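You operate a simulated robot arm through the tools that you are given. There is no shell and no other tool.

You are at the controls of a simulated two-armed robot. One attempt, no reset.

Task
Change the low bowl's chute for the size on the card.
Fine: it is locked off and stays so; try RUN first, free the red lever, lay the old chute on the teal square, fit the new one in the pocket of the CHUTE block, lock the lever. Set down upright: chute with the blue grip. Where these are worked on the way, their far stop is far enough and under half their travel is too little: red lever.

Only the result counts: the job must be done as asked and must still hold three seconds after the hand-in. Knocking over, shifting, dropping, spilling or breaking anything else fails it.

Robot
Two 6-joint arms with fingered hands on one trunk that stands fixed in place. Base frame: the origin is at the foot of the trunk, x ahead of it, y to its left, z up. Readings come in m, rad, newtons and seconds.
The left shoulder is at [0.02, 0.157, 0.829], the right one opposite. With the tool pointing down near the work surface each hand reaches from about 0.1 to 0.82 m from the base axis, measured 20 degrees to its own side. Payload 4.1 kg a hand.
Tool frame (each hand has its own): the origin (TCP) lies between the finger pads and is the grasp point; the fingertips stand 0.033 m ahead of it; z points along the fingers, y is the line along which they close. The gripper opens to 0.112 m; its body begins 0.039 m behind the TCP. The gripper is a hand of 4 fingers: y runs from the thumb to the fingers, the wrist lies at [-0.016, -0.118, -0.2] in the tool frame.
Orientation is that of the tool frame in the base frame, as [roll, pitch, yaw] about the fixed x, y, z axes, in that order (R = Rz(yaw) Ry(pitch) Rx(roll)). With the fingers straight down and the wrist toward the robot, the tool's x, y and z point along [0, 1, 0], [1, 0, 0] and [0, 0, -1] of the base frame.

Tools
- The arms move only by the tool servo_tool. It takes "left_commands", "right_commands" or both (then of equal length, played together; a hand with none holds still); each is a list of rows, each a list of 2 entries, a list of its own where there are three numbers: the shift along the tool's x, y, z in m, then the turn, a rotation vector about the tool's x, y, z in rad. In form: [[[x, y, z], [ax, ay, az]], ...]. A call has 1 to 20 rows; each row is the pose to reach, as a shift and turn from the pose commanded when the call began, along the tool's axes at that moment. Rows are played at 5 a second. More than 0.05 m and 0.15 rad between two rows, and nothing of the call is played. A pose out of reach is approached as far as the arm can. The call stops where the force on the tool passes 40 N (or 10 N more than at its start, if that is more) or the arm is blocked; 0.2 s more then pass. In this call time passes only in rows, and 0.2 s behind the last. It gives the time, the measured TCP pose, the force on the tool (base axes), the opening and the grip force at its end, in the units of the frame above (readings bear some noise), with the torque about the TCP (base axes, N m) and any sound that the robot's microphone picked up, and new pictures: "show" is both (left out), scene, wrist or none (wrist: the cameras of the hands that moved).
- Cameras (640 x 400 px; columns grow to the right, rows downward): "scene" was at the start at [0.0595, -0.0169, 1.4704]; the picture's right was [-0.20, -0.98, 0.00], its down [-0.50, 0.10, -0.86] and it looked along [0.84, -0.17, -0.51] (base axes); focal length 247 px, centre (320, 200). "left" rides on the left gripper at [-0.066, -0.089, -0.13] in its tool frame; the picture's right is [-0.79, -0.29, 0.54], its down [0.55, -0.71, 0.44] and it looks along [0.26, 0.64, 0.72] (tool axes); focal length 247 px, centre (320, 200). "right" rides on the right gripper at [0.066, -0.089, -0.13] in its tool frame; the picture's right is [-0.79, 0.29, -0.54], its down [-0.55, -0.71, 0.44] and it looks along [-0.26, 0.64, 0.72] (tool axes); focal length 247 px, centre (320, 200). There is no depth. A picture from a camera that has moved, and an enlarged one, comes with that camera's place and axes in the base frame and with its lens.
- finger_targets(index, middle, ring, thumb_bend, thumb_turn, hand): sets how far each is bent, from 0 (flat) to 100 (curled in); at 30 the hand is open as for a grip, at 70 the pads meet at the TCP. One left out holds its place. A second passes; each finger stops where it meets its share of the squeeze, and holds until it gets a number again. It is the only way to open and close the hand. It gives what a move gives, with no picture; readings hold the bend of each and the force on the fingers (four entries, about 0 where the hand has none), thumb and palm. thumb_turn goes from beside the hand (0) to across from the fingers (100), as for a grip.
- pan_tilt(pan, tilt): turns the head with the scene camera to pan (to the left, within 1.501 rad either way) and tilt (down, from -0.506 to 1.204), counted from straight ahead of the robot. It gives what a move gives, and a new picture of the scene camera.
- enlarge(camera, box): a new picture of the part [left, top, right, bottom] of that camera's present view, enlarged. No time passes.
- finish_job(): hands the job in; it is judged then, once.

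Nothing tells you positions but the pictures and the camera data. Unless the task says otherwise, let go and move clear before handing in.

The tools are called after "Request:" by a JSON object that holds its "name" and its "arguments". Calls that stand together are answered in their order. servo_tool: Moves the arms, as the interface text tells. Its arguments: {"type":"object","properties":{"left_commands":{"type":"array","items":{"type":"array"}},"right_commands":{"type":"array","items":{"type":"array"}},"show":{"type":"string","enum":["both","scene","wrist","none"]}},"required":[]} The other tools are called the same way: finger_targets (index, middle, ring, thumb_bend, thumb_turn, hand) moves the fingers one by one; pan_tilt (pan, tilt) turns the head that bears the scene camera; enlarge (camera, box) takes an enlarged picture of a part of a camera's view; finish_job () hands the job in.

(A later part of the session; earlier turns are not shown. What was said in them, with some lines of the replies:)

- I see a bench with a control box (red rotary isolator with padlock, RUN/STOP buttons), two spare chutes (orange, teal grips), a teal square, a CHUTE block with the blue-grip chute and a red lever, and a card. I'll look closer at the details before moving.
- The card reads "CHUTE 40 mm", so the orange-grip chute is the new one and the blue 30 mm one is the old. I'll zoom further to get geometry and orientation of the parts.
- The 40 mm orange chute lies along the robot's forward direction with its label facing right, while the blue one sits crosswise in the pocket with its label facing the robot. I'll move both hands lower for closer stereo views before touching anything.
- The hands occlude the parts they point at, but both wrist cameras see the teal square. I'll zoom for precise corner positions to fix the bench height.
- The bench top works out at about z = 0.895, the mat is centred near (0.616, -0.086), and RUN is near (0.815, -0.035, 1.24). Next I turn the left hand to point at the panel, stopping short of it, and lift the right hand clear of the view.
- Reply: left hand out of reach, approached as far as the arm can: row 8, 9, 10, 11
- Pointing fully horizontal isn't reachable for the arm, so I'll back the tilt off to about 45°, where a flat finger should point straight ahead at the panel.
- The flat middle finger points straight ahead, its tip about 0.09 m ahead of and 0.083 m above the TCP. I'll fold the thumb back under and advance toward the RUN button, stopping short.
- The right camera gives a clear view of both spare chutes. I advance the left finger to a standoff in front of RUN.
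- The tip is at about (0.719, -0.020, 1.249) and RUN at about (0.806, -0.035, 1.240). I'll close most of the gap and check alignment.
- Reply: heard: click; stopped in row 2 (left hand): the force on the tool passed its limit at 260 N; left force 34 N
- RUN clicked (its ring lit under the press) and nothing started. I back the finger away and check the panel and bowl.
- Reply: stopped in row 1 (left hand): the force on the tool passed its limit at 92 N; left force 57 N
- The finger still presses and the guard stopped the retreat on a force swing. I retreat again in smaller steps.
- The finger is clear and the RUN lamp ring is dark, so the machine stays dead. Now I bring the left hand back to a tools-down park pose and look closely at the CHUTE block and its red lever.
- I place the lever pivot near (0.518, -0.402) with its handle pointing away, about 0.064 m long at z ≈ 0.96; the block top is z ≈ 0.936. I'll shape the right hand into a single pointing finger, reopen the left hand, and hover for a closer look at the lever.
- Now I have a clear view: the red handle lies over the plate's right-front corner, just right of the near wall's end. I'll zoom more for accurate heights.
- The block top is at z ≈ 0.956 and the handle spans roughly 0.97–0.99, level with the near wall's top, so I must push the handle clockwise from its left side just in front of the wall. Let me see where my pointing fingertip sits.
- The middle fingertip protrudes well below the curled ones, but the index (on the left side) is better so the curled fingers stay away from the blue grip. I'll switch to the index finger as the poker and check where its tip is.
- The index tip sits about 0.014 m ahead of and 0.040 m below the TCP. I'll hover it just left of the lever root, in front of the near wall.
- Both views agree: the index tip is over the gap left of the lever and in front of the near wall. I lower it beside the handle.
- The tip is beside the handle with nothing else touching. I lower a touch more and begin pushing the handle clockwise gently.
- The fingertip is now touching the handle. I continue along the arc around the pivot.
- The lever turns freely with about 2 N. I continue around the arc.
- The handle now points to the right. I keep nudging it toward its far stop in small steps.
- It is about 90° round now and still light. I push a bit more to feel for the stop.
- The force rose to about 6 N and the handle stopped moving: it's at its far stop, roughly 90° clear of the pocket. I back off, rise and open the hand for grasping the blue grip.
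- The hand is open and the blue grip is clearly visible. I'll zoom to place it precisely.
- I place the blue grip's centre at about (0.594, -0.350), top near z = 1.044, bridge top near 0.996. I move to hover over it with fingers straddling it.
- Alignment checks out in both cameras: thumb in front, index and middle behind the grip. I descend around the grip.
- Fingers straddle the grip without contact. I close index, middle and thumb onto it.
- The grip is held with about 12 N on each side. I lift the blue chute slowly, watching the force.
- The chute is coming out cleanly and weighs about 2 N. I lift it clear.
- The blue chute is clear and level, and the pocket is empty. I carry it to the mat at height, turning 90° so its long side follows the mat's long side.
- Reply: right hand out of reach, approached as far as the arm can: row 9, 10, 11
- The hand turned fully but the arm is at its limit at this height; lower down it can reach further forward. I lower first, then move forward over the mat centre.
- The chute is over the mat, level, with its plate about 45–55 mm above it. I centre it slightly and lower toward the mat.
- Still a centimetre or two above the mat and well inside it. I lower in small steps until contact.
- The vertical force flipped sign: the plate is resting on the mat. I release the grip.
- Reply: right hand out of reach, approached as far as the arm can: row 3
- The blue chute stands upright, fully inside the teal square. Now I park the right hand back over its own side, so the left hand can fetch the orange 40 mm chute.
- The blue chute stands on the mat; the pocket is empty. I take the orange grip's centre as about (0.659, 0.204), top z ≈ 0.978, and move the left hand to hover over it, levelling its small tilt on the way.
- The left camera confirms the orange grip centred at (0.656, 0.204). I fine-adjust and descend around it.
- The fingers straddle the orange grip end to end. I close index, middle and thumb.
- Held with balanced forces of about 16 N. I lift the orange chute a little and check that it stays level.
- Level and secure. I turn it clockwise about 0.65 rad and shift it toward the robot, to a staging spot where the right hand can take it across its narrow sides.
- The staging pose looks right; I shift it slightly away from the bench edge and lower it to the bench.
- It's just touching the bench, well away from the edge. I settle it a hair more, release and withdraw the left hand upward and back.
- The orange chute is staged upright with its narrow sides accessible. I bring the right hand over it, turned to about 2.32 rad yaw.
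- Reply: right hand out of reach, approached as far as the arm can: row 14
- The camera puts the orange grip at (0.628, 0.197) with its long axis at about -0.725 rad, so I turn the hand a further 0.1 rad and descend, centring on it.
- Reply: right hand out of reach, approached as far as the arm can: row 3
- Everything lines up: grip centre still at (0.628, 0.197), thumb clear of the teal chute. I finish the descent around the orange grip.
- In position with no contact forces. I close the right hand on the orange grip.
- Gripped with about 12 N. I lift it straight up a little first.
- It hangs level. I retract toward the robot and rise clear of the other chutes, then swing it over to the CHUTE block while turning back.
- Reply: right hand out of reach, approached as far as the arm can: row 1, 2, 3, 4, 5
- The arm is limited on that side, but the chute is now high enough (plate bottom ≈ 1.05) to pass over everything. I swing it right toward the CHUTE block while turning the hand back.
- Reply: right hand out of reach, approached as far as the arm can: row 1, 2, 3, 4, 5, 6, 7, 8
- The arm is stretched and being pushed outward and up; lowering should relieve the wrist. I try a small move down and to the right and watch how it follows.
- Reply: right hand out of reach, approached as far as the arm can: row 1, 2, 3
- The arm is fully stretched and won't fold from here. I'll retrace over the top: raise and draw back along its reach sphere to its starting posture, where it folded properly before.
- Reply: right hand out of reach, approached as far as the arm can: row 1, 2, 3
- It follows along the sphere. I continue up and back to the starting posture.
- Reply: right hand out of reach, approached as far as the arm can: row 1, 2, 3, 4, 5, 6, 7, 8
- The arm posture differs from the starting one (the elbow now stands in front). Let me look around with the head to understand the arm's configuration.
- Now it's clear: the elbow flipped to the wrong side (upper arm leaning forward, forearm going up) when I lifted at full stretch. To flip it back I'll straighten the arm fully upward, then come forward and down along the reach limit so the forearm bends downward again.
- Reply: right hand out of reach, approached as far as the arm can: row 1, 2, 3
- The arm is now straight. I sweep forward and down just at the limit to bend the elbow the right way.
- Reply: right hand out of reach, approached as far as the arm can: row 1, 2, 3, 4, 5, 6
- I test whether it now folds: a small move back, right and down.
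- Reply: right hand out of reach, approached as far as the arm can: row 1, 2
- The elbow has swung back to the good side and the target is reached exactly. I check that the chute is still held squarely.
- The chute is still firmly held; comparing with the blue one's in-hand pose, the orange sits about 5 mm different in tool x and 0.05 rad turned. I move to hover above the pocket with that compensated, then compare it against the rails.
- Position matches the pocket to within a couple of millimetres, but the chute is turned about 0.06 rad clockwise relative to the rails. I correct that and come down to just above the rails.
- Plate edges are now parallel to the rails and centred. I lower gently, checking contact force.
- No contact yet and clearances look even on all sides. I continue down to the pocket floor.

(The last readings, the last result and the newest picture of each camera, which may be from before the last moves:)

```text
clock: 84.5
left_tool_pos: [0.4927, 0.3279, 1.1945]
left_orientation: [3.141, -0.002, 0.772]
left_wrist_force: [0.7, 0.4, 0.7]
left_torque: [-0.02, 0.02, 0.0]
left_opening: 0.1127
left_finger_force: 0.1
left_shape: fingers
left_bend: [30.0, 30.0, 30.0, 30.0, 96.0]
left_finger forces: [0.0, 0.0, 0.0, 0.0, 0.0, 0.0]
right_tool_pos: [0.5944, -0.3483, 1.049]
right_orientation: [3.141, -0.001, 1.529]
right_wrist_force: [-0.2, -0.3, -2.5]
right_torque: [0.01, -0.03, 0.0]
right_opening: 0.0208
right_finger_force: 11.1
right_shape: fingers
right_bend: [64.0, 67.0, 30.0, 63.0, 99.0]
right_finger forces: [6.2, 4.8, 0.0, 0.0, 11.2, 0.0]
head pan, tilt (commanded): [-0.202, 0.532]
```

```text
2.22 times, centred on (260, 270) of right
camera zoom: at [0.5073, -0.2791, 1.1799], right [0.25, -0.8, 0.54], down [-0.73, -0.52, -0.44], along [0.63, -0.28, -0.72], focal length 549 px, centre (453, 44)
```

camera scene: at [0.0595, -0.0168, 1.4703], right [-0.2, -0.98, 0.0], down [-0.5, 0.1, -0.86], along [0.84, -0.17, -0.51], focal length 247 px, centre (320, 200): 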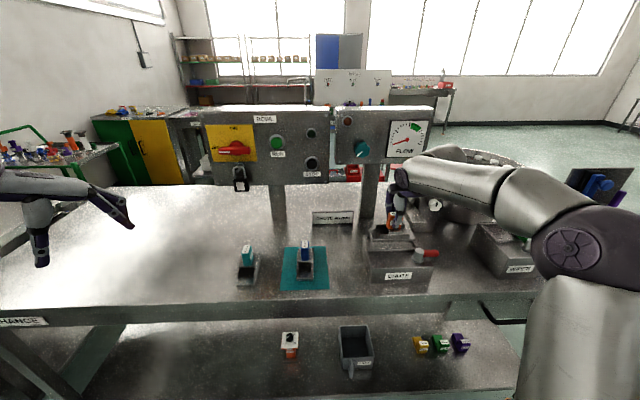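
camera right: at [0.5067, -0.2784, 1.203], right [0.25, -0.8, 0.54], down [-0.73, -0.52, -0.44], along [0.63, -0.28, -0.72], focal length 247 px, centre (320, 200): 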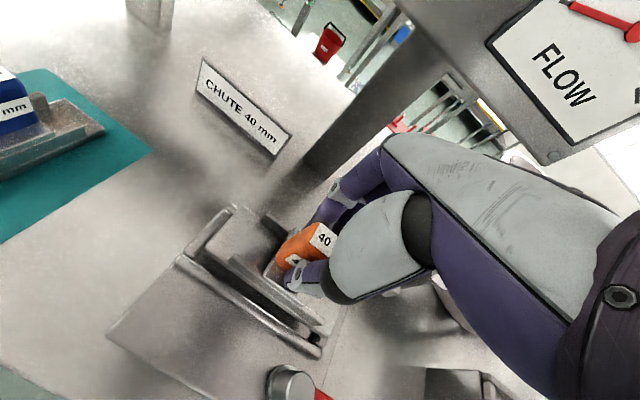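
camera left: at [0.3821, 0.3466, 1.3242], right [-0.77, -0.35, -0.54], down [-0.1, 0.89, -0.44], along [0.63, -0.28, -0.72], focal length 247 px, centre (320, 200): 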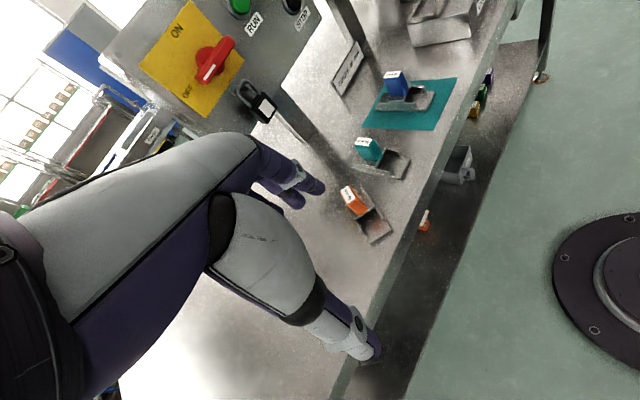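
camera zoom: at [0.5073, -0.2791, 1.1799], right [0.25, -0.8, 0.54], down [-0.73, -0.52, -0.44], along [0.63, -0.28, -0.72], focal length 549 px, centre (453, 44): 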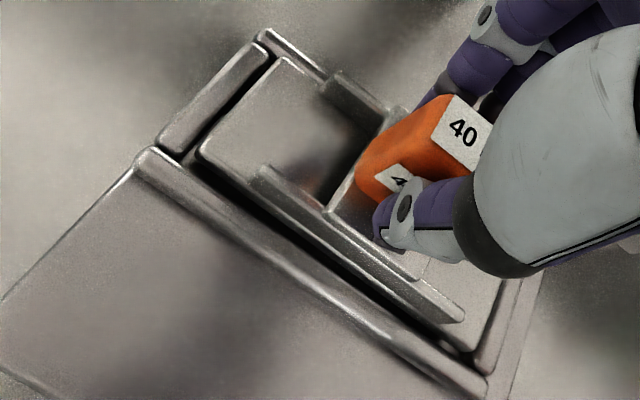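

Nearly home; the plate lies inside the rails all round. I nudge it 1.5 mm toward the robot to centre it and lower until contact.

Request:
{"name": "servo_tool", "arguments": {"right_commands": [[[0, -0.0015, 0.001], [0, 0, 0]], [[0, -0.0015, 0.003], [0, 0, 0]], [[0, -0.0015, 0.0045], [0, 0, 0]]], "show": "none"}}

Request:
{"name": "enlarge", "arguments": {"camera": "scene", "box": [350, 205, 446, 265]}}

Request:
{"name": "enlarge", "arguments": {"camera": "right", "box": [140, 180, 380, 360]}}

```text
clock: 85.3
left_tool_pos: [0.4927, 0.3282, 1.1956]
left_orientation: [3.14, 0.0, 0.77]
left_wrist_force: [-0.8, -1.0, 0.6]
left_torque: [0.0, -0.02, -0.04]
left_opening: 0.1129
left_finger_force: 0.0
left_shape: fingers
left_bend: [30.0, 30.0, 30.0, 30.0, 96.0]
left_finger forces: [0.0, 0.0, 0.0, 0.0, 0.1, 0.0]
right_tool_pos: [0.5925, -0.3482, 1.0452]
right_orientation: [3.137, 0.001, 1.528]
right_wrist_force: [-0.6, 0.2, -1.6]
right_torque: [-0.02, -0.03, 0.03]
right_opening: 0.0209
right_finger_force: 11.3
right_shape: fingers
right_bend: [64.0, 67.0, 30.0, 63.0, 99.0]
right_finger forces: [6.2, 5.0, 0.0, 0.0, 11.2, 0.1]
head pan, tilt (commanded): [-0.202, 0.532]
```

```text
6.67 times, centred on (398, 235) of scene
camera zoom: at [0.0596, -0.0169, 1.4703], right [-0.2, -0.98, 0.0], down [-0.5, 0.1, -0.86], along [0.84, -0.17, -0.51], focal length 1644 px, centre (-200, -33)
```

zoom: 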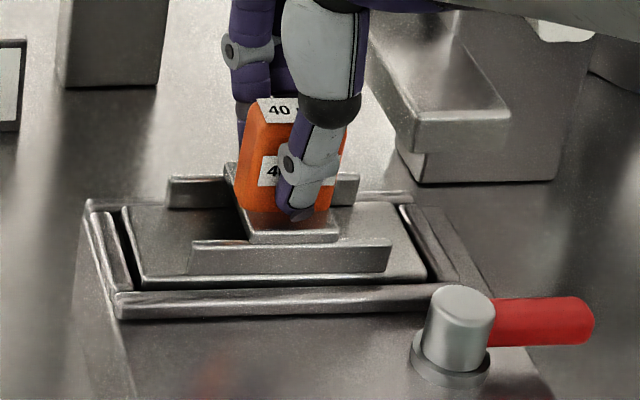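

```text
2.22 times, centred on (260, 270) of right
camera zoom: at [0.5057, -0.2787, 1.1758], right [0.25, -0.8, 0.54], down [-0.73, -0.52, -0.44], along [0.63, -0.28, -0.72], focal length 549 px, centre (453, 44)
```

zoom: 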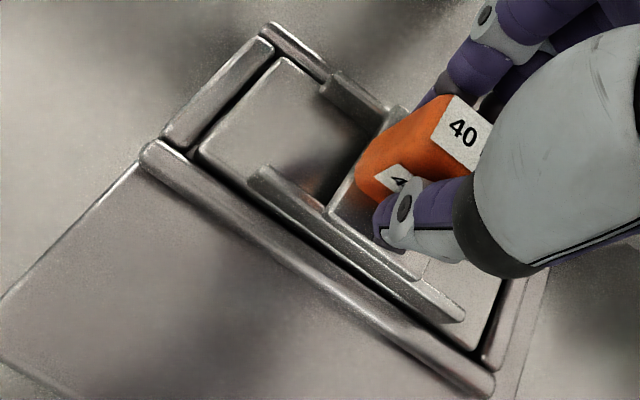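

It looks seated; the force is just starting to change. I lower another 2–3 mm in 1 mm steps to confirm floor contact.

Request:
{"name": "servo_tool", "arguments": {"right_commands": [[[0, 0, 0.001], [0, 0, 0]], [[0, 0, 0.002], [0, 0, 0]]], "show": "none"}}

```text
clock: 85.9
left_tool_pos: [0.4916, 0.3287, 1.1945]
left_orientation: [3.139, -0.002, 0.771]
left_wrist_force: [-0.5, 0.4, 0.3]
left_torque: [-0.01, 0.0, 0.0]
left_opening: 0.1129
left_finger_force: 0.2
left_shape: fingers
left_bend: [30.0, 30.0, 30.0, 30.0, 96.0]
left_finger forces: [0.0, 0.1, 0.1, 0.0, 0.1, 0.0]
right_tool_pos: [0.5917, -0.3475, 1.0435]
right_orientation: [3.139, -0.003, 1.528]
right_wrist_force: [0.8, 0.0, -2.3]
right_torque: [0.02, -0.01, 0.02]
right_opening: 0.021
right_finger_force: 11.6
right_shape: fingers
right_bend: [64.0, 67.0, 30.0, 63.0, 99.0]
right_finger forces: [6.3, 5.1, 0.0, 0.1, 11.2, 0.0]
head pan, tilt (commanded): [-0.202, 0.532]
```

Request:
{"name": "servo_tool", "arguments": {"right_commands": [[[0, 0, 0.0015], [0, 0, 0]], [[0, 0, 0.003], [0, 0, 0]]], "show": "none"}}

Request:
{"name": "enlarge", "arguments": {"camera": "scene", "box": [350, 205, 446, 265]}}

```text
clock: 86.5
left_tool_pos: [0.4928, 0.3284, 1.1934]
left_orientation: [3.14, 0.001, 0.769]
left_wrist_force: [1.1, -0.1, 1.0]
left_torque: [0.01, -0.03, 0.01]
left_opening: 0.1127
left_finger_force: 0.1
left_shape: fingers
left_bend: [30.0, 30.0, 30.0, 30.0, 96.0]
left_finger forces: [0.0, 0.0, 0.0, 0.1, 0.0, 0.0]
right_tool_pos: [0.5926, -0.347, 1.0399]
right_orientation: [3.138, -0.003, 1.529]
right_wrist_force: [2.1, 0.6, 1.4]
right_torque: [0.03, -0.02, 0.02]
right_opening: 0.0208
right_finger_force: 11.9
right_shape: fingers
right_bend: [63.0, 67.0, 30.0, 63.0, 99.0]
right_finger forces: [6.8, 6.0, 0.0, 0.0, 11.2, 0.0]
head pan, tilt (commanded): [-0.202, 0.532]
```

```text
6.67 times, centred on (398, 235) of scene
camera zoom: at [0.0595, -0.0168, 1.4703], right [-0.2, -0.98, 0.0], down [-0.5, 0.1, -0.86], along [0.84, -0.17, -0.51], focal length 1644 px, centre (-200, -33)
```

zoom: 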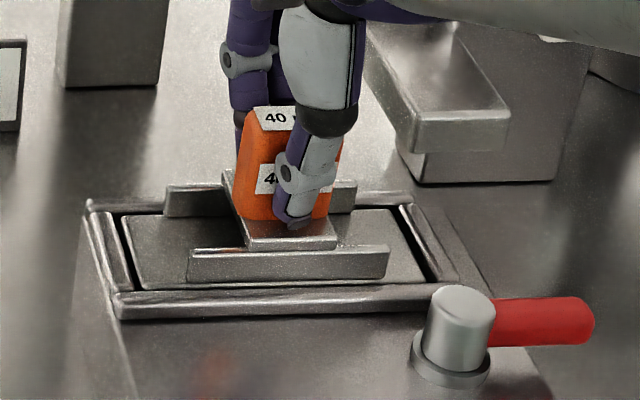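

Floor contact confirmed and the chute sits inside the rails as the blue one did. I release and lift clear.

Request:
{"name": "finger_targets", "arguments": {"hand": "right", "index": 50, "middle": 50, "thumb_bend": 50}}

Request:
{"name": "finger_targets", "arguments": {"hand": "right", "index": 30, "middle": 30, "thumb_bend": 30}}

Request:
{"name": "servo_tool", "arguments": {"right_commands": [[[0, 0, -0.02], [0, 0, 0]], [[0, 0, -0.045], [0, 0, 0]], [[0, -0.01, -0.075], [0, 0, 0]], [[0, -0.03, -0.1], [0, 0, 0.05]], [[-0.03, -0.06, -0.11], [0, 0, 0.1]]], "show": "both"}}

Request:
{"name": "enlarge", "arguments": {"camera": "scene", "box": [350, 205, 446, 265]}}

Request:
{"name": "enlarge", "arguments": {"camera": "right", "box": [140, 150, 332, 290]}}

```text
clock: 87.5
left_tool_pos: [0.4918, 0.3273, 1.1951]
left_orientation: [3.139, 0.0, 0.77]
left_wrist_force: [0.4, -0.3, 0.4]
left_torque: [-0.02, -0.01, -0.01]
left_opening: 0.1127
left_finger_force: 0.1
left_shape: fingers
left_bend: [30.0, 30.0, 30.0, 30.0, 96.0]
left_finger forces: [0.0, 0.0, 0.0, 0.0, 0.0, 0.0]
right_tool_pos: [0.5913, -0.3474, 1.04]
right_orientation: [3.139, -0.003, 1.527]
right_wrist_force: [0.7, -0.5, -0.1]
right_torque: [-0.01, 0.01, 0.02]
right_opening: 0.0574
right_finger_force: 0.1
right_shape: fingers
right_bend: [50.0, 50.0, 30.0, 50.0, 98.0]
right_finger forces: [0.0, 0.0, 0.0, 0.0, 0.0, 0.0]
head pan, tilt (commanded): [-0.202, 0.532]
```

```text
clock: 88.5
left_tool_pos: [0.4925, 0.3275, 1.1949]
left_orientation: [3.14, -0.001, 0.769]
left_wrist_force: [0.5, -0.4, 0.1]
left_torque: [-0.05, 0.03, 0.0]
left_opening: 0.1126
left_finger_force: 0.1
left_shape: fingers
left_bend: [30.0, 30.0, 30.0, 30.0, 96.0]
left_finger forces: [0.0, 0.0, 0.0, 0.0, 0.1, 0.0]
right_tool_pos: [0.592, -0.3466, 1.0402]
right_orientation: [3.139, 0.0, 1.53]
right_wrist_force: [-0.3, -0.5, -0.5]
right_torque: [0.03, 0.02, 0.03]
right_opening: 0.1121
right_finger_force: 0.0
right_shape: fingers
right_bend: [30.0, 30.0, 30.0, 30.0, 96.0]
right_finger forces: [0.0, 0.0, 0.1, 0.1, 0.1, 0.0]
head pan, tilt (commanded): [-0.202, 0.532]
```

```text
clock: 89.7
left_tool_pos: [0.4929, 0.3279, 1.1956]
left_orientation: [3.139, 0.0, 0.772]
left_wrist_force: [0.3, -0.5, -0.2]
left_torque: [-0.02, 0.04, -0.02]
left_opening: 0.1129
left_finger_force: 0.1
left_shape: fingers
left_bend: [30.0, 30.0, 30.0, 30.0, 96.0]
left_finger forces: [0.0, 0.0, 0.0, 0.1, 0.0, 0.1]
right_tool_pos: [0.5305, -0.3763, 1.1505]
right_orientation: [3.141, 0.0, 1.427]
right_wrist_force: [0.5, -0.7, 0.4]
right_torque: [0.0, 0.04, 0.02]
right_opening: 0.1127
right_finger_force: 0.1
right_shape: fingers
right_bend: [30.0, 30.0, 30.0, 30.0, 96.0]
right_finger forces: [0.0, 0.1, 0.1, 0.1, 0.1, 0.0]
head pan, tilt (commanded): [-0.202, 0.532]
camera scene: at [0.06, -0.0167, 1.4703], right [-0.2, -0.98, 0.0], down [-0.5, 0.1, -0.86], along [0.84, -0.17, -0.51], focal length 247 px, centre (320, 200)
camera right: at [0.4513, -0.2987, 1.2806], right [0.17, -0.83, 0.54], down [-0.78, -0.45, -0.44], along [0.6, -0.35, -0.72], focal length 247 px, centre (320, 200)
```

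scene: 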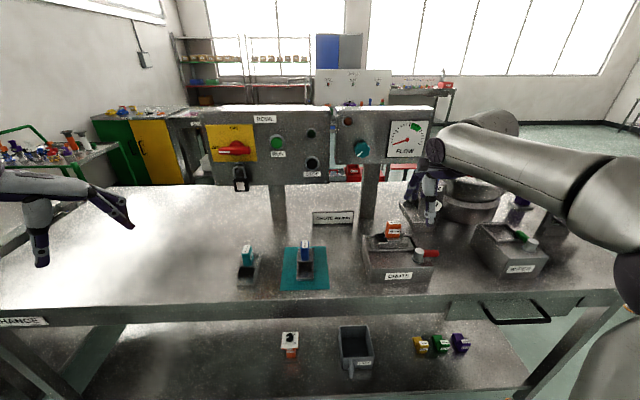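
right: 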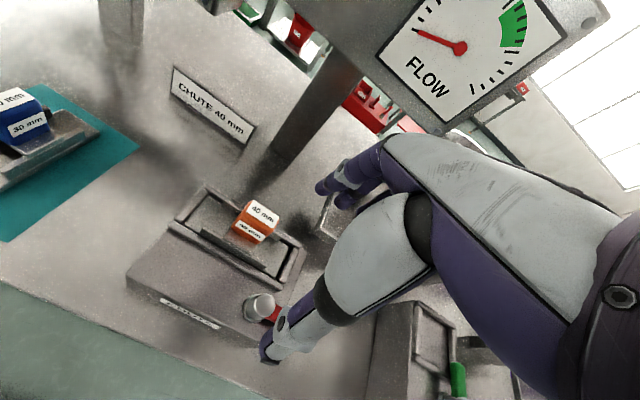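

```text
6.67 times, centred on (398, 235) of scene
camera zoom: at [0.06, -0.0167, 1.4703], right [-0.2, -0.98, 0.0], down [-0.5, 0.1, -0.86], along [0.84, -0.17, -0.51], focal length 1644 px, centre (-200, -33)
```

zoom: 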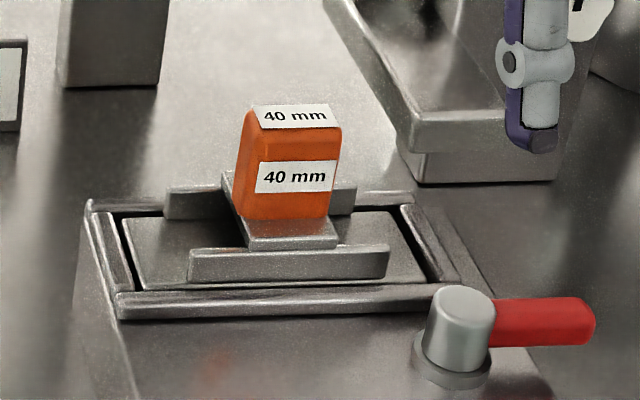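

```text
2.86 times, centred on (236, 220) of right
camera zoom: at [0.4513, -0.2987, 1.2806], right [0.17, -0.83, 0.54], down [-0.78, -0.45, -0.44], along [0.6, -0.35, -0.72], focal length 706 px, centre (560, 143)
```

zoom: 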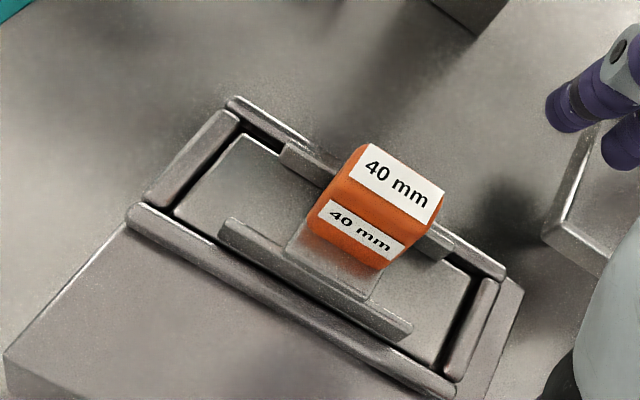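

The 40 mm chute is seated upright in the pocket with its label facing the robot. Now I shape the index-finger poker again and move in front of the red handle to push it back to its locked position.

Request:
{"name": "finger_targets", "arguments": {"hand": "right", "index": 65, "middle": 100, "ring": 100, "thumb_bend": 30, "thumb_turn": 0}}

Request:
{"name": "servo_tool", "arguments": {"right_commands": [[[-0.0215, -0.0189, 0.0167], [0, 0, 0]], [[-0.043, -0.0379, 0.0333], [0, 0, 0]], [[-0.0645, -0.0568, 0.05], [0, 0, 0]], [[-0.0645, -0.0568, 0.075], [0, 0, 0]]], "show": "both"}}

Request:
{"name": "enlarge", "arguments": {"camera": "scene", "box": [360, 195, 488, 275]}}

Request:
{"name": "enlarge", "arguments": {"camera": "right", "box": [160, 150, 352, 270]}}

```text
clock: 90.7
left_tool_pos: [0.4922, 0.3288, 1.1938]
left_orientation: [3.141, 0.0, 0.77]
left_wrist_force: [1.2, -0.1, -0.4]
left_torque: [0.03, 0.0, 0.0]
left_opening: 0.1127
left_finger_force: 0.0
left_shape: fingers
left_bend: [30.0, 30.0, 30.0, 30.0, 96.0]
left_finger forces: [0.0, 0.0, 0.0, 0.0, 0.1, 0.1]
right_tool_pos: [0.5295, -0.377, 1.1507]
right_orientation: [3.141, -0.001, 1.427]
right_wrist_force: [-0.6, 0.0, 0.0]
right_torque: [-0.02, -0.02, 0.01]
right_opening: 0.1376
right_finger_force: 0.1
right_shape: fingers
right_bend: [65.0, 100.0, 100.0, 30.0, 0.0]
right_finger forces: [0.1, 0.0, 0.0, 0.1, 0.0, 0.0]
head pan, tilt (commanded): [-0.202, 0.532]
```

```text
clock: 91.7
left_tool_pos: [0.4915, 0.3291, 1.1971]
left_orientation: [3.14, 0.0, 0.771]
left_wrist_force: [-0.3, -0.3, 0.6]
left_torque: [0.0, 0.01, -0.01]
left_opening: 0.1128
left_finger_force: 0.1
left_shape: fingers
left_bend: [30.0, 30.0, 30.0, 30.0, 96.0]
left_finger forces: [0.1, 0.0, 0.0, 0.1, 0.0, 0.0]
right_tool_pos: [0.4637, -0.4301, 1.0747]
right_orientation: [3.141, -0.003, 1.429]
right_wrist_force: [-0.4, 1.2, 0.1]
right_torque: [-0.03, -0.02, -0.01]
right_opening: 0.1375
right_finger_force: 0.0
right_shape: fingers
right_bend: [65.0, 100.0, 100.0, 30.0, 0.0]
right_finger forces: [0.0, 0.1, 0.1, 0.0, 0.0, 0.0]
head pan, tilt (commanded): [-0.202, 0.532]
camera scene: at [0.0595, -0.0168, 1.4703], right [-0.2, -0.98, 0.0], down [-0.5, 0.1, -0.86], along [0.84, -0.17, -0.51], focal length 247 px, centre (320, 200)
camera right: at [0.3861, -0.3528, 1.204], right [0.17, -0.83, 0.54], down [-0.78, -0.45, -0.44], along [0.6, -0.35, -0.72], focal length 247 px, centre (320, 200)
```

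scene: 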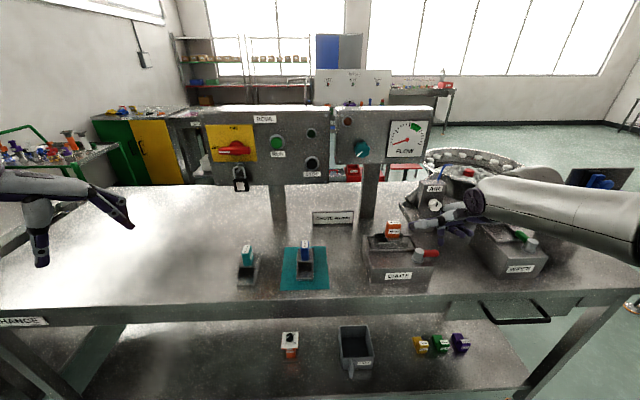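
right: 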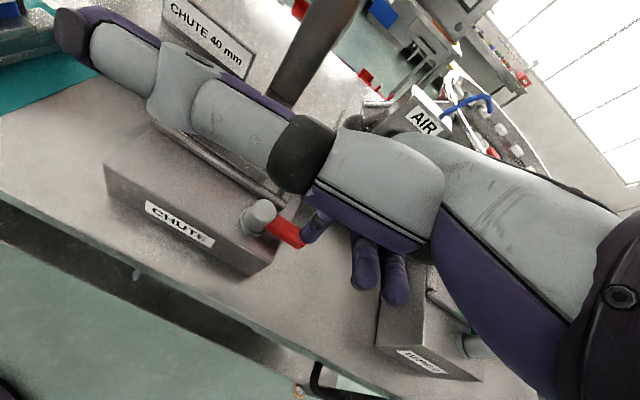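

```text
5.00 times, centred on (424, 235) of scene
camera zoom: at [0.0595, -0.0168, 1.4703], right [-0.2, -0.98, 0.0], down [-0.5, 0.1, -0.86], along [0.84, -0.17, -0.51], focal length 1233 px, centre (-200, 25)
```

zoom: 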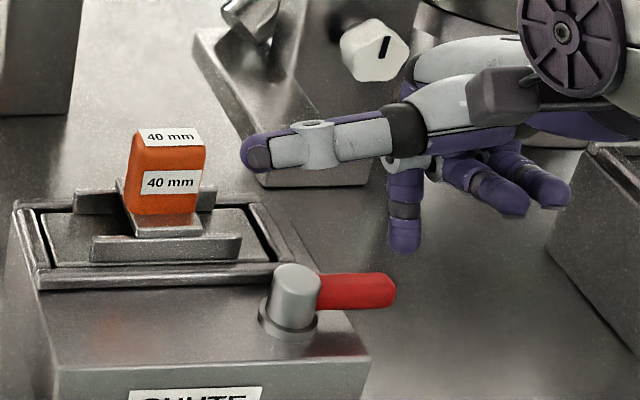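

```text
3.33 times, centred on (256, 210) of right
camera zoom: at [0.3861, -0.3528, 1.204], right [0.17, -0.83, 0.54], down [-0.78, -0.45, -0.44], along [0.6, -0.35, -0.72], focal length 823 px, centre (533, 167)
```

zoom: 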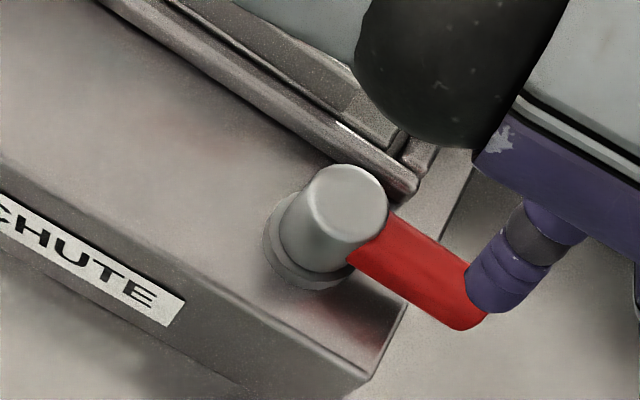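

The fingertip is just in front of the handle's outer part. I lower it to handle height.

Request:
{"name": "servo_tool", "arguments": {"right_commands": [[[0, 0, 0.02], [0, 0, 0]], [[0, 0, 0.04], [0, 0, 0]], [[0, 0, 0.0577], [0, 0, 0]]], "show": "none"}}

Request:
{"name": "enlarge", "arguments": {"camera": "scene", "box": [360, 205, 488, 285]}}

Request:
{"name": "enlarge", "arguments": {"camera": "right", "box": [180, 170, 372, 290]}}

```text
clock: 92.5
left_tool_pos: [0.4923, 0.3283, 1.1949]
left_orientation: [3.14, 0.0, 0.77]
left_wrist_force: [-0.8, 0.4, 0.0]
left_torque: [0.0, -0.01, 0.01]
left_opening: 0.113
left_finger_force: 0.0
left_shape: fingers
left_bend: [30.0, 30.0, 30.0, 30.0, 96.0]
left_finger forces: [0.0, 0.0, 0.0, 0.0, 0.0, 0.0]
right_tool_pos: [0.4655, -0.4311, 1.018]
right_orientation: [3.138, -0.002, 1.428]
right_wrist_force: [-0.3, 0.2, 0.9]
right_torque: [0.04, -0.01, -0.01]
right_opening: 0.1376
right_finger_force: 0.1
right_shape: fingers
right_bend: [65.0, 100.0, 100.0, 30.0, 0.0]
right_finger forces: [0.0, 0.0, 0.1, 0.0, 0.0, 0.0]
head pan, tilt (commanded): [-0.202, 0.532]
```

```text
5.00 times, centred on (424, 245) of scene
camera zoom: at [0.0594, -0.0168, 1.4703], right [-0.2, -0.98, 0.0], down [-0.5, 0.1, -0.86], along [0.84, -0.17, -0.51], focal length 1233 px, centre (-200, -25)
```

zoom: 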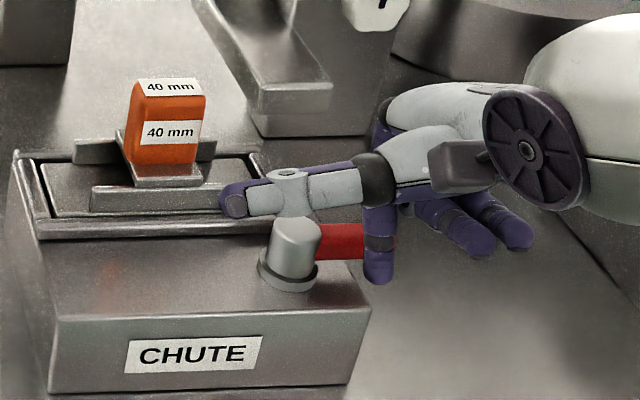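

```text
3.33 times, centred on (276, 230) of right
camera zoom: at [0.386, -0.3531, 1.1474], right [0.17, -0.83, 0.54], down [-0.78, -0.45, -0.44], along [0.6, -0.35, -0.72], focal length 823 px, centre (467, 100)
```

zoom: 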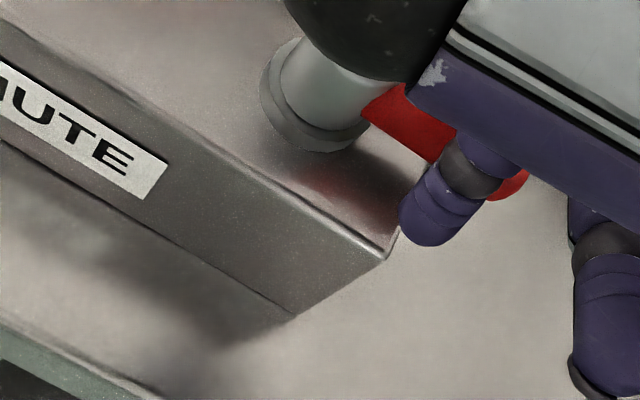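

The index is in front of the handle. I push it counter-clockwise along the arc.

Request:
{"name": "servo_tool", "arguments": {"right_commands": [[[0.0006, 0.01, 0], [0, 0, 0]], [[-0.0022, 0.016, 0], [0, 0, 0]], [[-0.004, 0.0222, 0], [0, 0, 0]], [[-0.0047, 0.0288, 0], [0, 0, 0]], [[-0.0047, 0.0353, 0], [0, 0, 0]], [[-0.0037, 0.0418, 0], [0, 0, 0]], [[-0.0016, 0.0481, 0], [0, 0, 0]]], "show": "none"}}

Request:
{"name": "enlarge", "arguments": {"camera": "scene", "box": [360, 205, 488, 285]}}

Request:
{"name": "enlarge", "arguments": {"camera": "right", "box": [180, 170, 372, 290]}}

```text
clock: 94.1
left_tool_pos: [0.4927, 0.3274, 1.1956]
left_orientation: [3.141, 0.001, 0.769]
left_wrist_force: [-0.6, -0.5, -0.6]
left_torque: [-0.03, -0.01, 0.0]
left_opening: 0.1128
left_finger_force: 0.1
left_shape: fingers
left_bend: [30.0, 30.0, 30.0, 30.0, 96.0]
left_finger forces: [0.0, 0.0, 0.1, 0.0, 0.0, 0.0]
right_tool_pos: [0.513, -0.44, 1.0176]
right_orientation: [3.141, -0.002, 1.427]
right_wrist_force: [-0.3, -1.0, -0.8]
right_torque: [-0.06, 0.06, -0.02]
right_opening: 0.1367
right_finger_force: 0.4
right_shape: fingers
right_bend: [66.0, 100.0, 100.0, 30.0, 0.0]
right_finger forces: [1.0, 0.1, 0.0, 0.0, 0.1, 0.1]
head pan, tilt (commanded): [-0.202, 0.532]
```

```text
5.00 times, centred on (424, 245) of scene
camera zoom: at [0.0594, -0.0169, 1.4703], right [-0.2, -0.98, 0.0], down [-0.5, 0.1, -0.86], along [0.84, -0.17, -0.51], focal length 1233 px, centre (-200, -25)
```

zoom: 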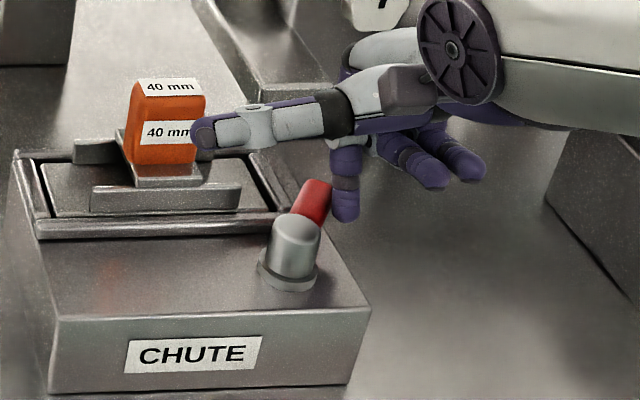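

```text
3.33 times, centred on (276, 230) of right
camera zoom: at [0.4343, -0.3627, 1.1487], right [0.17, -0.83, 0.54], down [-0.78, -0.45, -0.44], along [0.6, -0.35, -0.72], focal length 823 px, centre (467, 100)
```

zoom: 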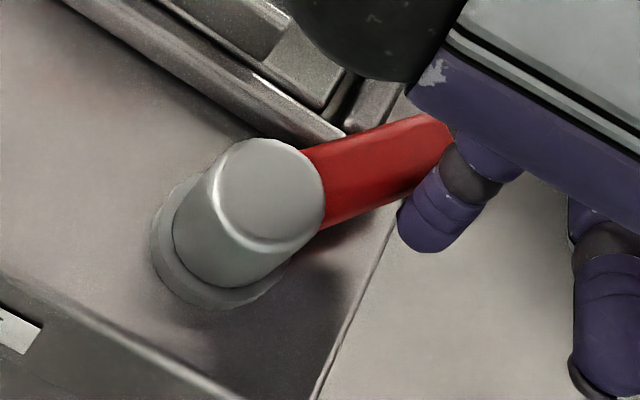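

The handle follows. I continue toward the locked position.

Request:
{"name": "servo_tool", "arguments": {"right_commands": [[[0.0029, 0.0059, 0], [0, 0, 0]], [[0.0067, 0.0112, 0], [0, 0, 0]], [[0.0113, 0.0159, 0], [0, 0, 0]], [[0.0139, 0.018, 0], [0, 0, 0]], [[0.0165, 0.02, 0], [0, 0, 0]]], "show": "none"}}

Request:
{"name": "enlarge", "arguments": {"camera": "scene", "box": [360, 205, 488, 285]}}

Request:
{"name": "enlarge", "arguments": {"camera": "right", "box": [180, 170, 372, 290]}}

```text
clock: 95.3
left_tool_pos: [0.492, 0.3294, 1.1961]
left_orientation: [3.14, 0.001, 0.77]
left_wrist_force: [-0.1, 1.0, -0.4]
left_torque: [0.0, -0.03, 0.02]
left_opening: 0.1128
left_finger_force: 0.0
left_shape: fingers
left_bend: [30.0, 30.0, 30.0, 30.0, 96.0]
left_finger forces: [0.0, 0.1, 0.0, 0.1, 0.1, 0.0]
right_tool_pos: [0.5351, -0.4272, 1.0175]
right_orientation: [3.139, -0.002, 1.428]
right_wrist_force: [0.1, 0.2, 1.3]
right_torque: [-0.01, 0.01, -0.02]
right_opening: 0.1376
right_finger_force: 0.1
right_shape: fingers
right_bend: [65.0, 100.0, 100.0, 30.0, 0.0]
right_finger forces: [0.0, 0.0, 0.1, 0.0, 0.0, 0.0]
head pan, tilt (commanded): [-0.202, 0.532]
```

```text
5.00 times, centred on (424, 245) of scene
camera zoom: at [0.0595, -0.0169, 1.4703], right [-0.2, -0.98, 0.0], down [-0.5, 0.1, -0.86], along [0.84, -0.17, -0.51], focal length 1233 px, centre (-200, -25)
```

zoom: 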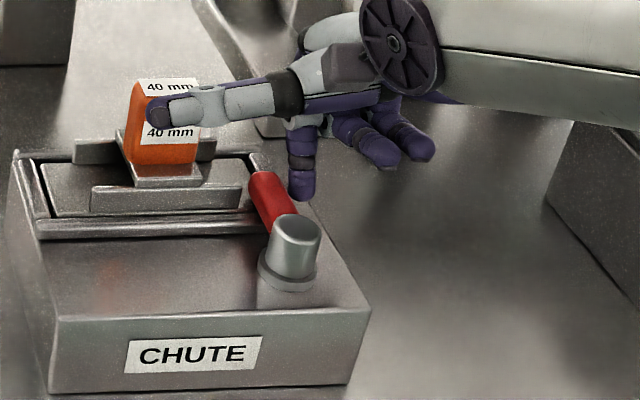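

```text
3.33 times, centred on (276, 230) of right
camera zoom: at [0.456, -0.3487, 1.1477], right [0.17, -0.83, 0.54], down [-0.78, -0.45, -0.44], along [0.6, -0.35, -0.72], focal length 823 px, centre (467, 100)
```

zoom: 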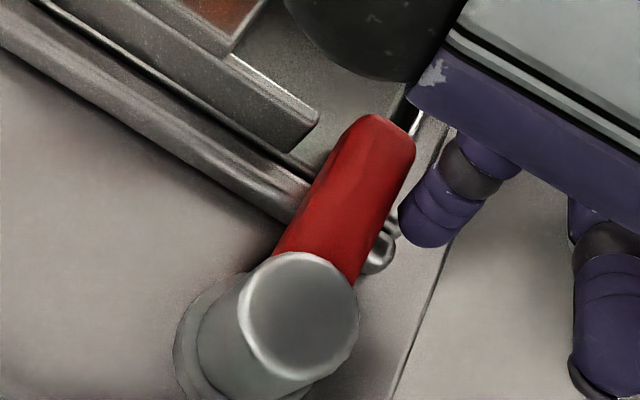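

The handle is nearly back at its original angle. I follow through gently until it meets the stop.

Request:
{"name": "servo_tool", "arguments": {"right_commands": [[[0.002, 0.001, 0], [0, 0, 0]], [[0.004, 0.002, 0], [0, 0, 0]], [[0.006, 0.003, 0], [0, 0, 0]], [[0.008, 0.004, 0], [0, 0, 0]]], "show": "none"}}

Request:
{"name": "enlarge", "arguments": {"camera": "right", "box": [180, 170, 372, 290]}}

Request:
{"name": "enlarge", "arguments": {"camera": "scene", "box": [360, 205, 488, 285]}}

```text
clock: 96.3
left_tool_pos: [0.4928, 0.3265, 1.1952]
left_orientation: [3.141, -0.002, 0.768]
left_wrist_force: [-0.8, 0.4, 0.0]
left_torque: [0.0, -0.04, -0.02]
left_opening: 0.1123
left_finger_force: 0.0
left_shape: fingers
left_bend: [30.0, 30.0, 30.0, 30.0, 96.0]
left_finger forces: [0.0, 0.0, 0.0, 0.1, 0.0, 0.0]
right_tool_pos: [0.5399, -0.4211, 1.0177]
right_orientation: [3.141, 0.002, 1.427]
right_wrist_force: [-2.9, -22.5, -2.4]
right_torque: [-0.64, 0.09, -0.37]
right_opening: 0.1368
right_finger_force: 11.9
right_shape: fingers
right_bend: [67.0, 100.0, 100.0, 30.0, 0.0]
right_finger forces: [22.9, 0.1, 0.0, 0.0, 0.0, 0.0]
head pan, tilt (commanded): [-0.202, 0.532]
```

```text
3.33 times, centred on (276, 230) of right
camera zoom: at [0.4605, -0.3437, 1.1478], right [0.17, -0.82, 0.54], down [-0.78, -0.44, -0.43], along [0.6, -0.35, -0.72], focal length 823 px, centre (467, 100)
```

zoom: 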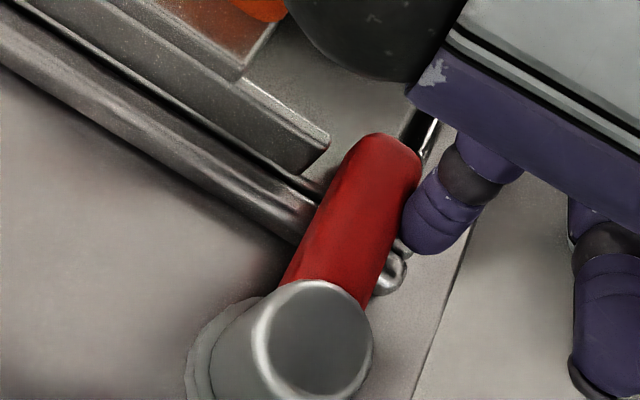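

```text
5.00 times, centred on (424, 245) of scene
camera zoom: at [0.0594, -0.0179, 1.4703], right [-0.2, -0.98, 0.0], down [-0.5, 0.1, -0.86], along [0.84, -0.17, -0.51], focal length 1233 px, centre (-200, -25)
```

zoom: 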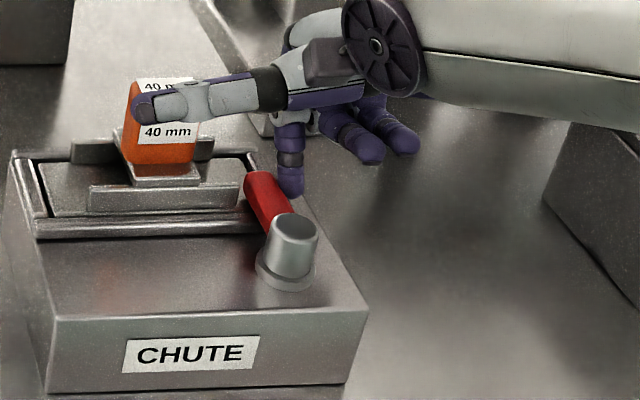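

Against the stop (about 22 N) at the same angle the lever had at the start, with a small gap still showing to the chute wall. I back the finger off to the right and rise.

Request:
{"name": "servo_tool", "arguments": {"right_commands": [[[-0.006, -0.002, 0], [0, 0, 0]], [[-0.014, -0.004, 0], [0, 0, 0]], [[-0.018, -0.006, -0.02], [0, 0, 0]], [[-0.02, -0.015, -0.05], [0, 0, 0]], [[-0.02, -0.03, -0.09], [0, 0, 0]], [[-0.02, -0.06, -0.13], [0, 0, 0]], [[-0.02, -0.1, -0.16], [0, 0, 0]]], "show": "both"}}

Request:
{"name": "enlarge", "arguments": {"camera": "scene", "box": [350, 205, 446, 265]}}

Request:
{"name": "enlarge", "arguments": {"camera": "right", "box": [100, 140, 292, 260]}}

```text
clock: 97.9
left_tool_pos: [0.4933, 0.3267, 1.1946]
left_orientation: [3.141, -0.001, 0.77]
left_wrist_force: [0.5, -0.3, -1.0]
left_torque: [0.01, 0.01, -0.01]
left_opening: 0.1128
left_finger_force: 0.0
left_shape: fingers
left_bend: [30.0, 30.0, 30.0, 30.0, 96.0]
left_finger forces: [0.0, 0.0, 0.0, 0.0, 0.0, 0.0]
right_tool_pos: [0.4374, -0.4224, 1.177]
right_orientation: [3.141, -0.001, 1.429]
right_wrist_force: [-0.6, -0.4, -0.4]
right_torque: [-0.04, 0.04, 0.0]
right_opening: 0.1373
right_finger_force: 0.1
right_shape: fingers
right_bend: [65.0, 100.0, 100.0, 30.0, 0.0]
right_finger forces: [0.0, 0.0, 0.0, 0.1, 0.0, 0.0]
head pan, tilt (commanded): [-0.202, 0.532]
camera scene: at [0.0601, -0.0169, 1.4703], right [-0.2, -0.98, 0.0], down [-0.5, 0.1, -0.86], along [0.84, -0.17, -0.51], focal length 247 px, centre (320, 200)
camera right: at [0.358, -0.3448, 1.3076], right [0.17, -0.83, 0.54], down [-0.78, -0.45, -0.44], along [0.6, -0.35, -0.72], focal length 247 px, centre (320, 200)
```

scene: 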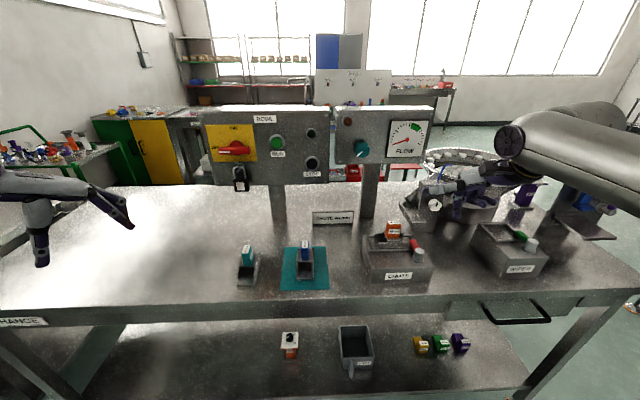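
right: 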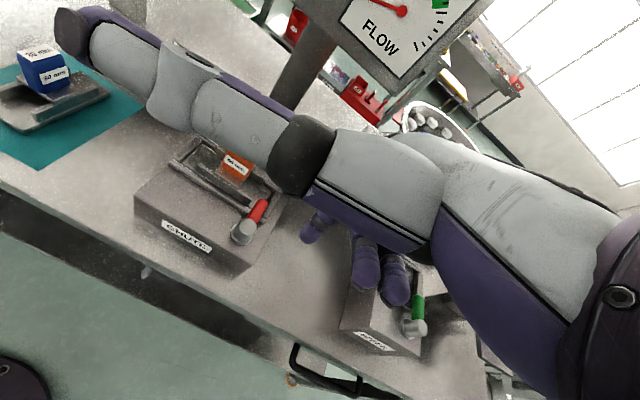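

```text
6.67 times, centred on (398, 235) of scene
camera zoom: at [0.0601, -0.0169, 1.4703], right [-0.2, -0.98, 0.0], down [-0.5, 0.1, -0.86], along [0.84, -0.17, -0.51], focal length 1644 px, centre (-200, -33)
```

zoom: 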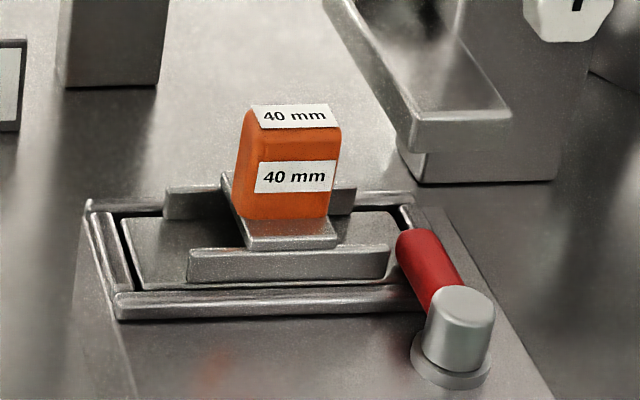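

```text
3.33 times, centred on (196, 200) of right
camera zoom: at [0.358, -0.3448, 1.3076], right [0.17, -0.83, 0.54], down [-0.78, -0.45, -0.44], along [0.6, -0.35, -0.72], focal length 823 px, centre (733, 200)
```

zoom: 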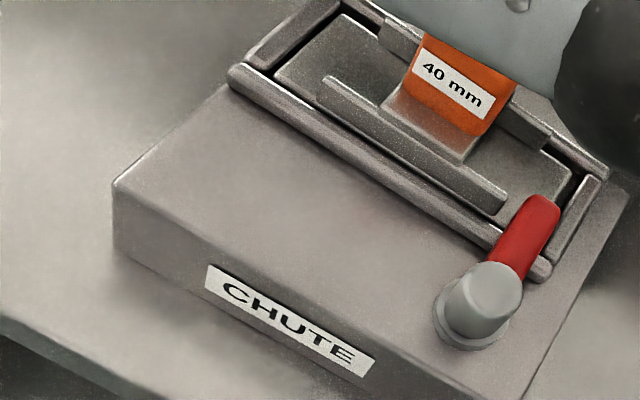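

The lever is back at its locked angle over the new chute, and the block hasn't moved. A final check of the rest of the bench and panel before handing in.

Request:
{"name": "enlarge", "arguments": {"camera": "scene", "box": [180, 200, 340, 300]}}

Request:
{"name": "enlarge", "arguments": {"camera": "scene", "box": [190, 95, 350, 195]}}

Request:
{"name": "enlarge", "arguments": {"camera": "scene", "box": [340, 190, 500, 290]}}

```text
4.00 times, centred on (260, 250) of scene
camera zoom: at [0.0601, -0.0169, 1.4703], right [-0.2, -0.98, 0.0], down [-0.5, 0.1, -0.86], along [0.84, -0.17, -0.51], focal length 986 px, centre (560, 0)
```

zoom: 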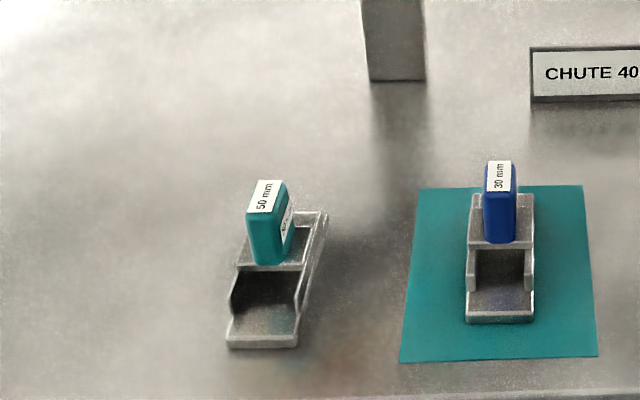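

```text
4.00 times, centred on (270, 145) of scene
camera zoom: at [0.0601, -0.0169, 1.4703], right [-0.2, -0.98, 0.0], down [-0.5, 0.1, -0.86], along [0.84, -0.17, -0.51], focal length 986 px, centre (520, 420)
```

zoom: 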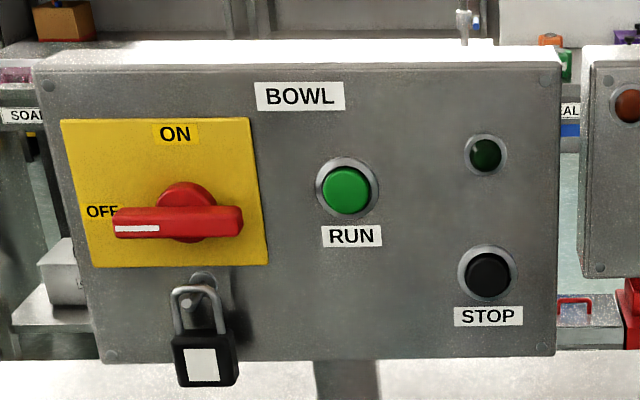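

```text
4.00 times, centred on (420, 240) of scene
camera zoom: at [0.0601, -0.0169, 1.4703], right [-0.2, -0.98, 0.0], down [-0.5, 0.1, -0.86], along [0.84, -0.17, -0.51], focal length 986 px, centre (-80, 40)
```

zoom: 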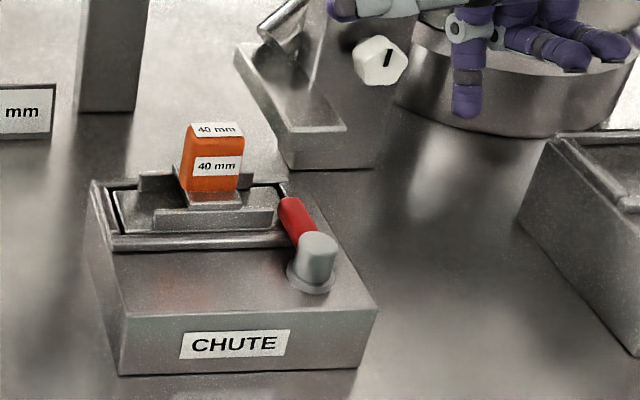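

Everything matches the order. The isolator is still OFF and padlocked. The blue chute stands upright on the teal square, the 40 mm chute is in the pocket with the lever locked as at the start, and nothing else has shifted. Both hands are clear, so I hand in the job.

Request:
{"name": "finish_job", "arguments": {}}

```text
The job is handed in.
```

The chute change is done and handed in. I haven't seen the judge's verdict.

- **RUN test:** I pressed RUN before touching anything else. It clicked and its ring lit while pressed, and nothing started. The press went in harder than intended, with a brief spike of about 260 N. The button and panel look unchanged.
- **Lock-off:** The isolator is still at OFF with the padlock on.
- **Old chute:** The blue 30 mm chute stands upright on the teal square, fully inside its edges.
- **New chute:** The card says 40 mm, so the orange-grip chute is in the pocket of the CHUTE block. It sits on the pocket floor inside the rails, label facing the robot as the blue one's did.
- **Red lever:** I turned it to its far stop to free the old chute, then back until it met the locked stop. It is at the angle it had at the start.
- **Staging:** I set the orange chute down once on the bench to pass it from the left hand to the right.

The 50 mm chute, the teal square and the CHUTE block have not moved in the final pictures. Both hands are empty and clear of the work.
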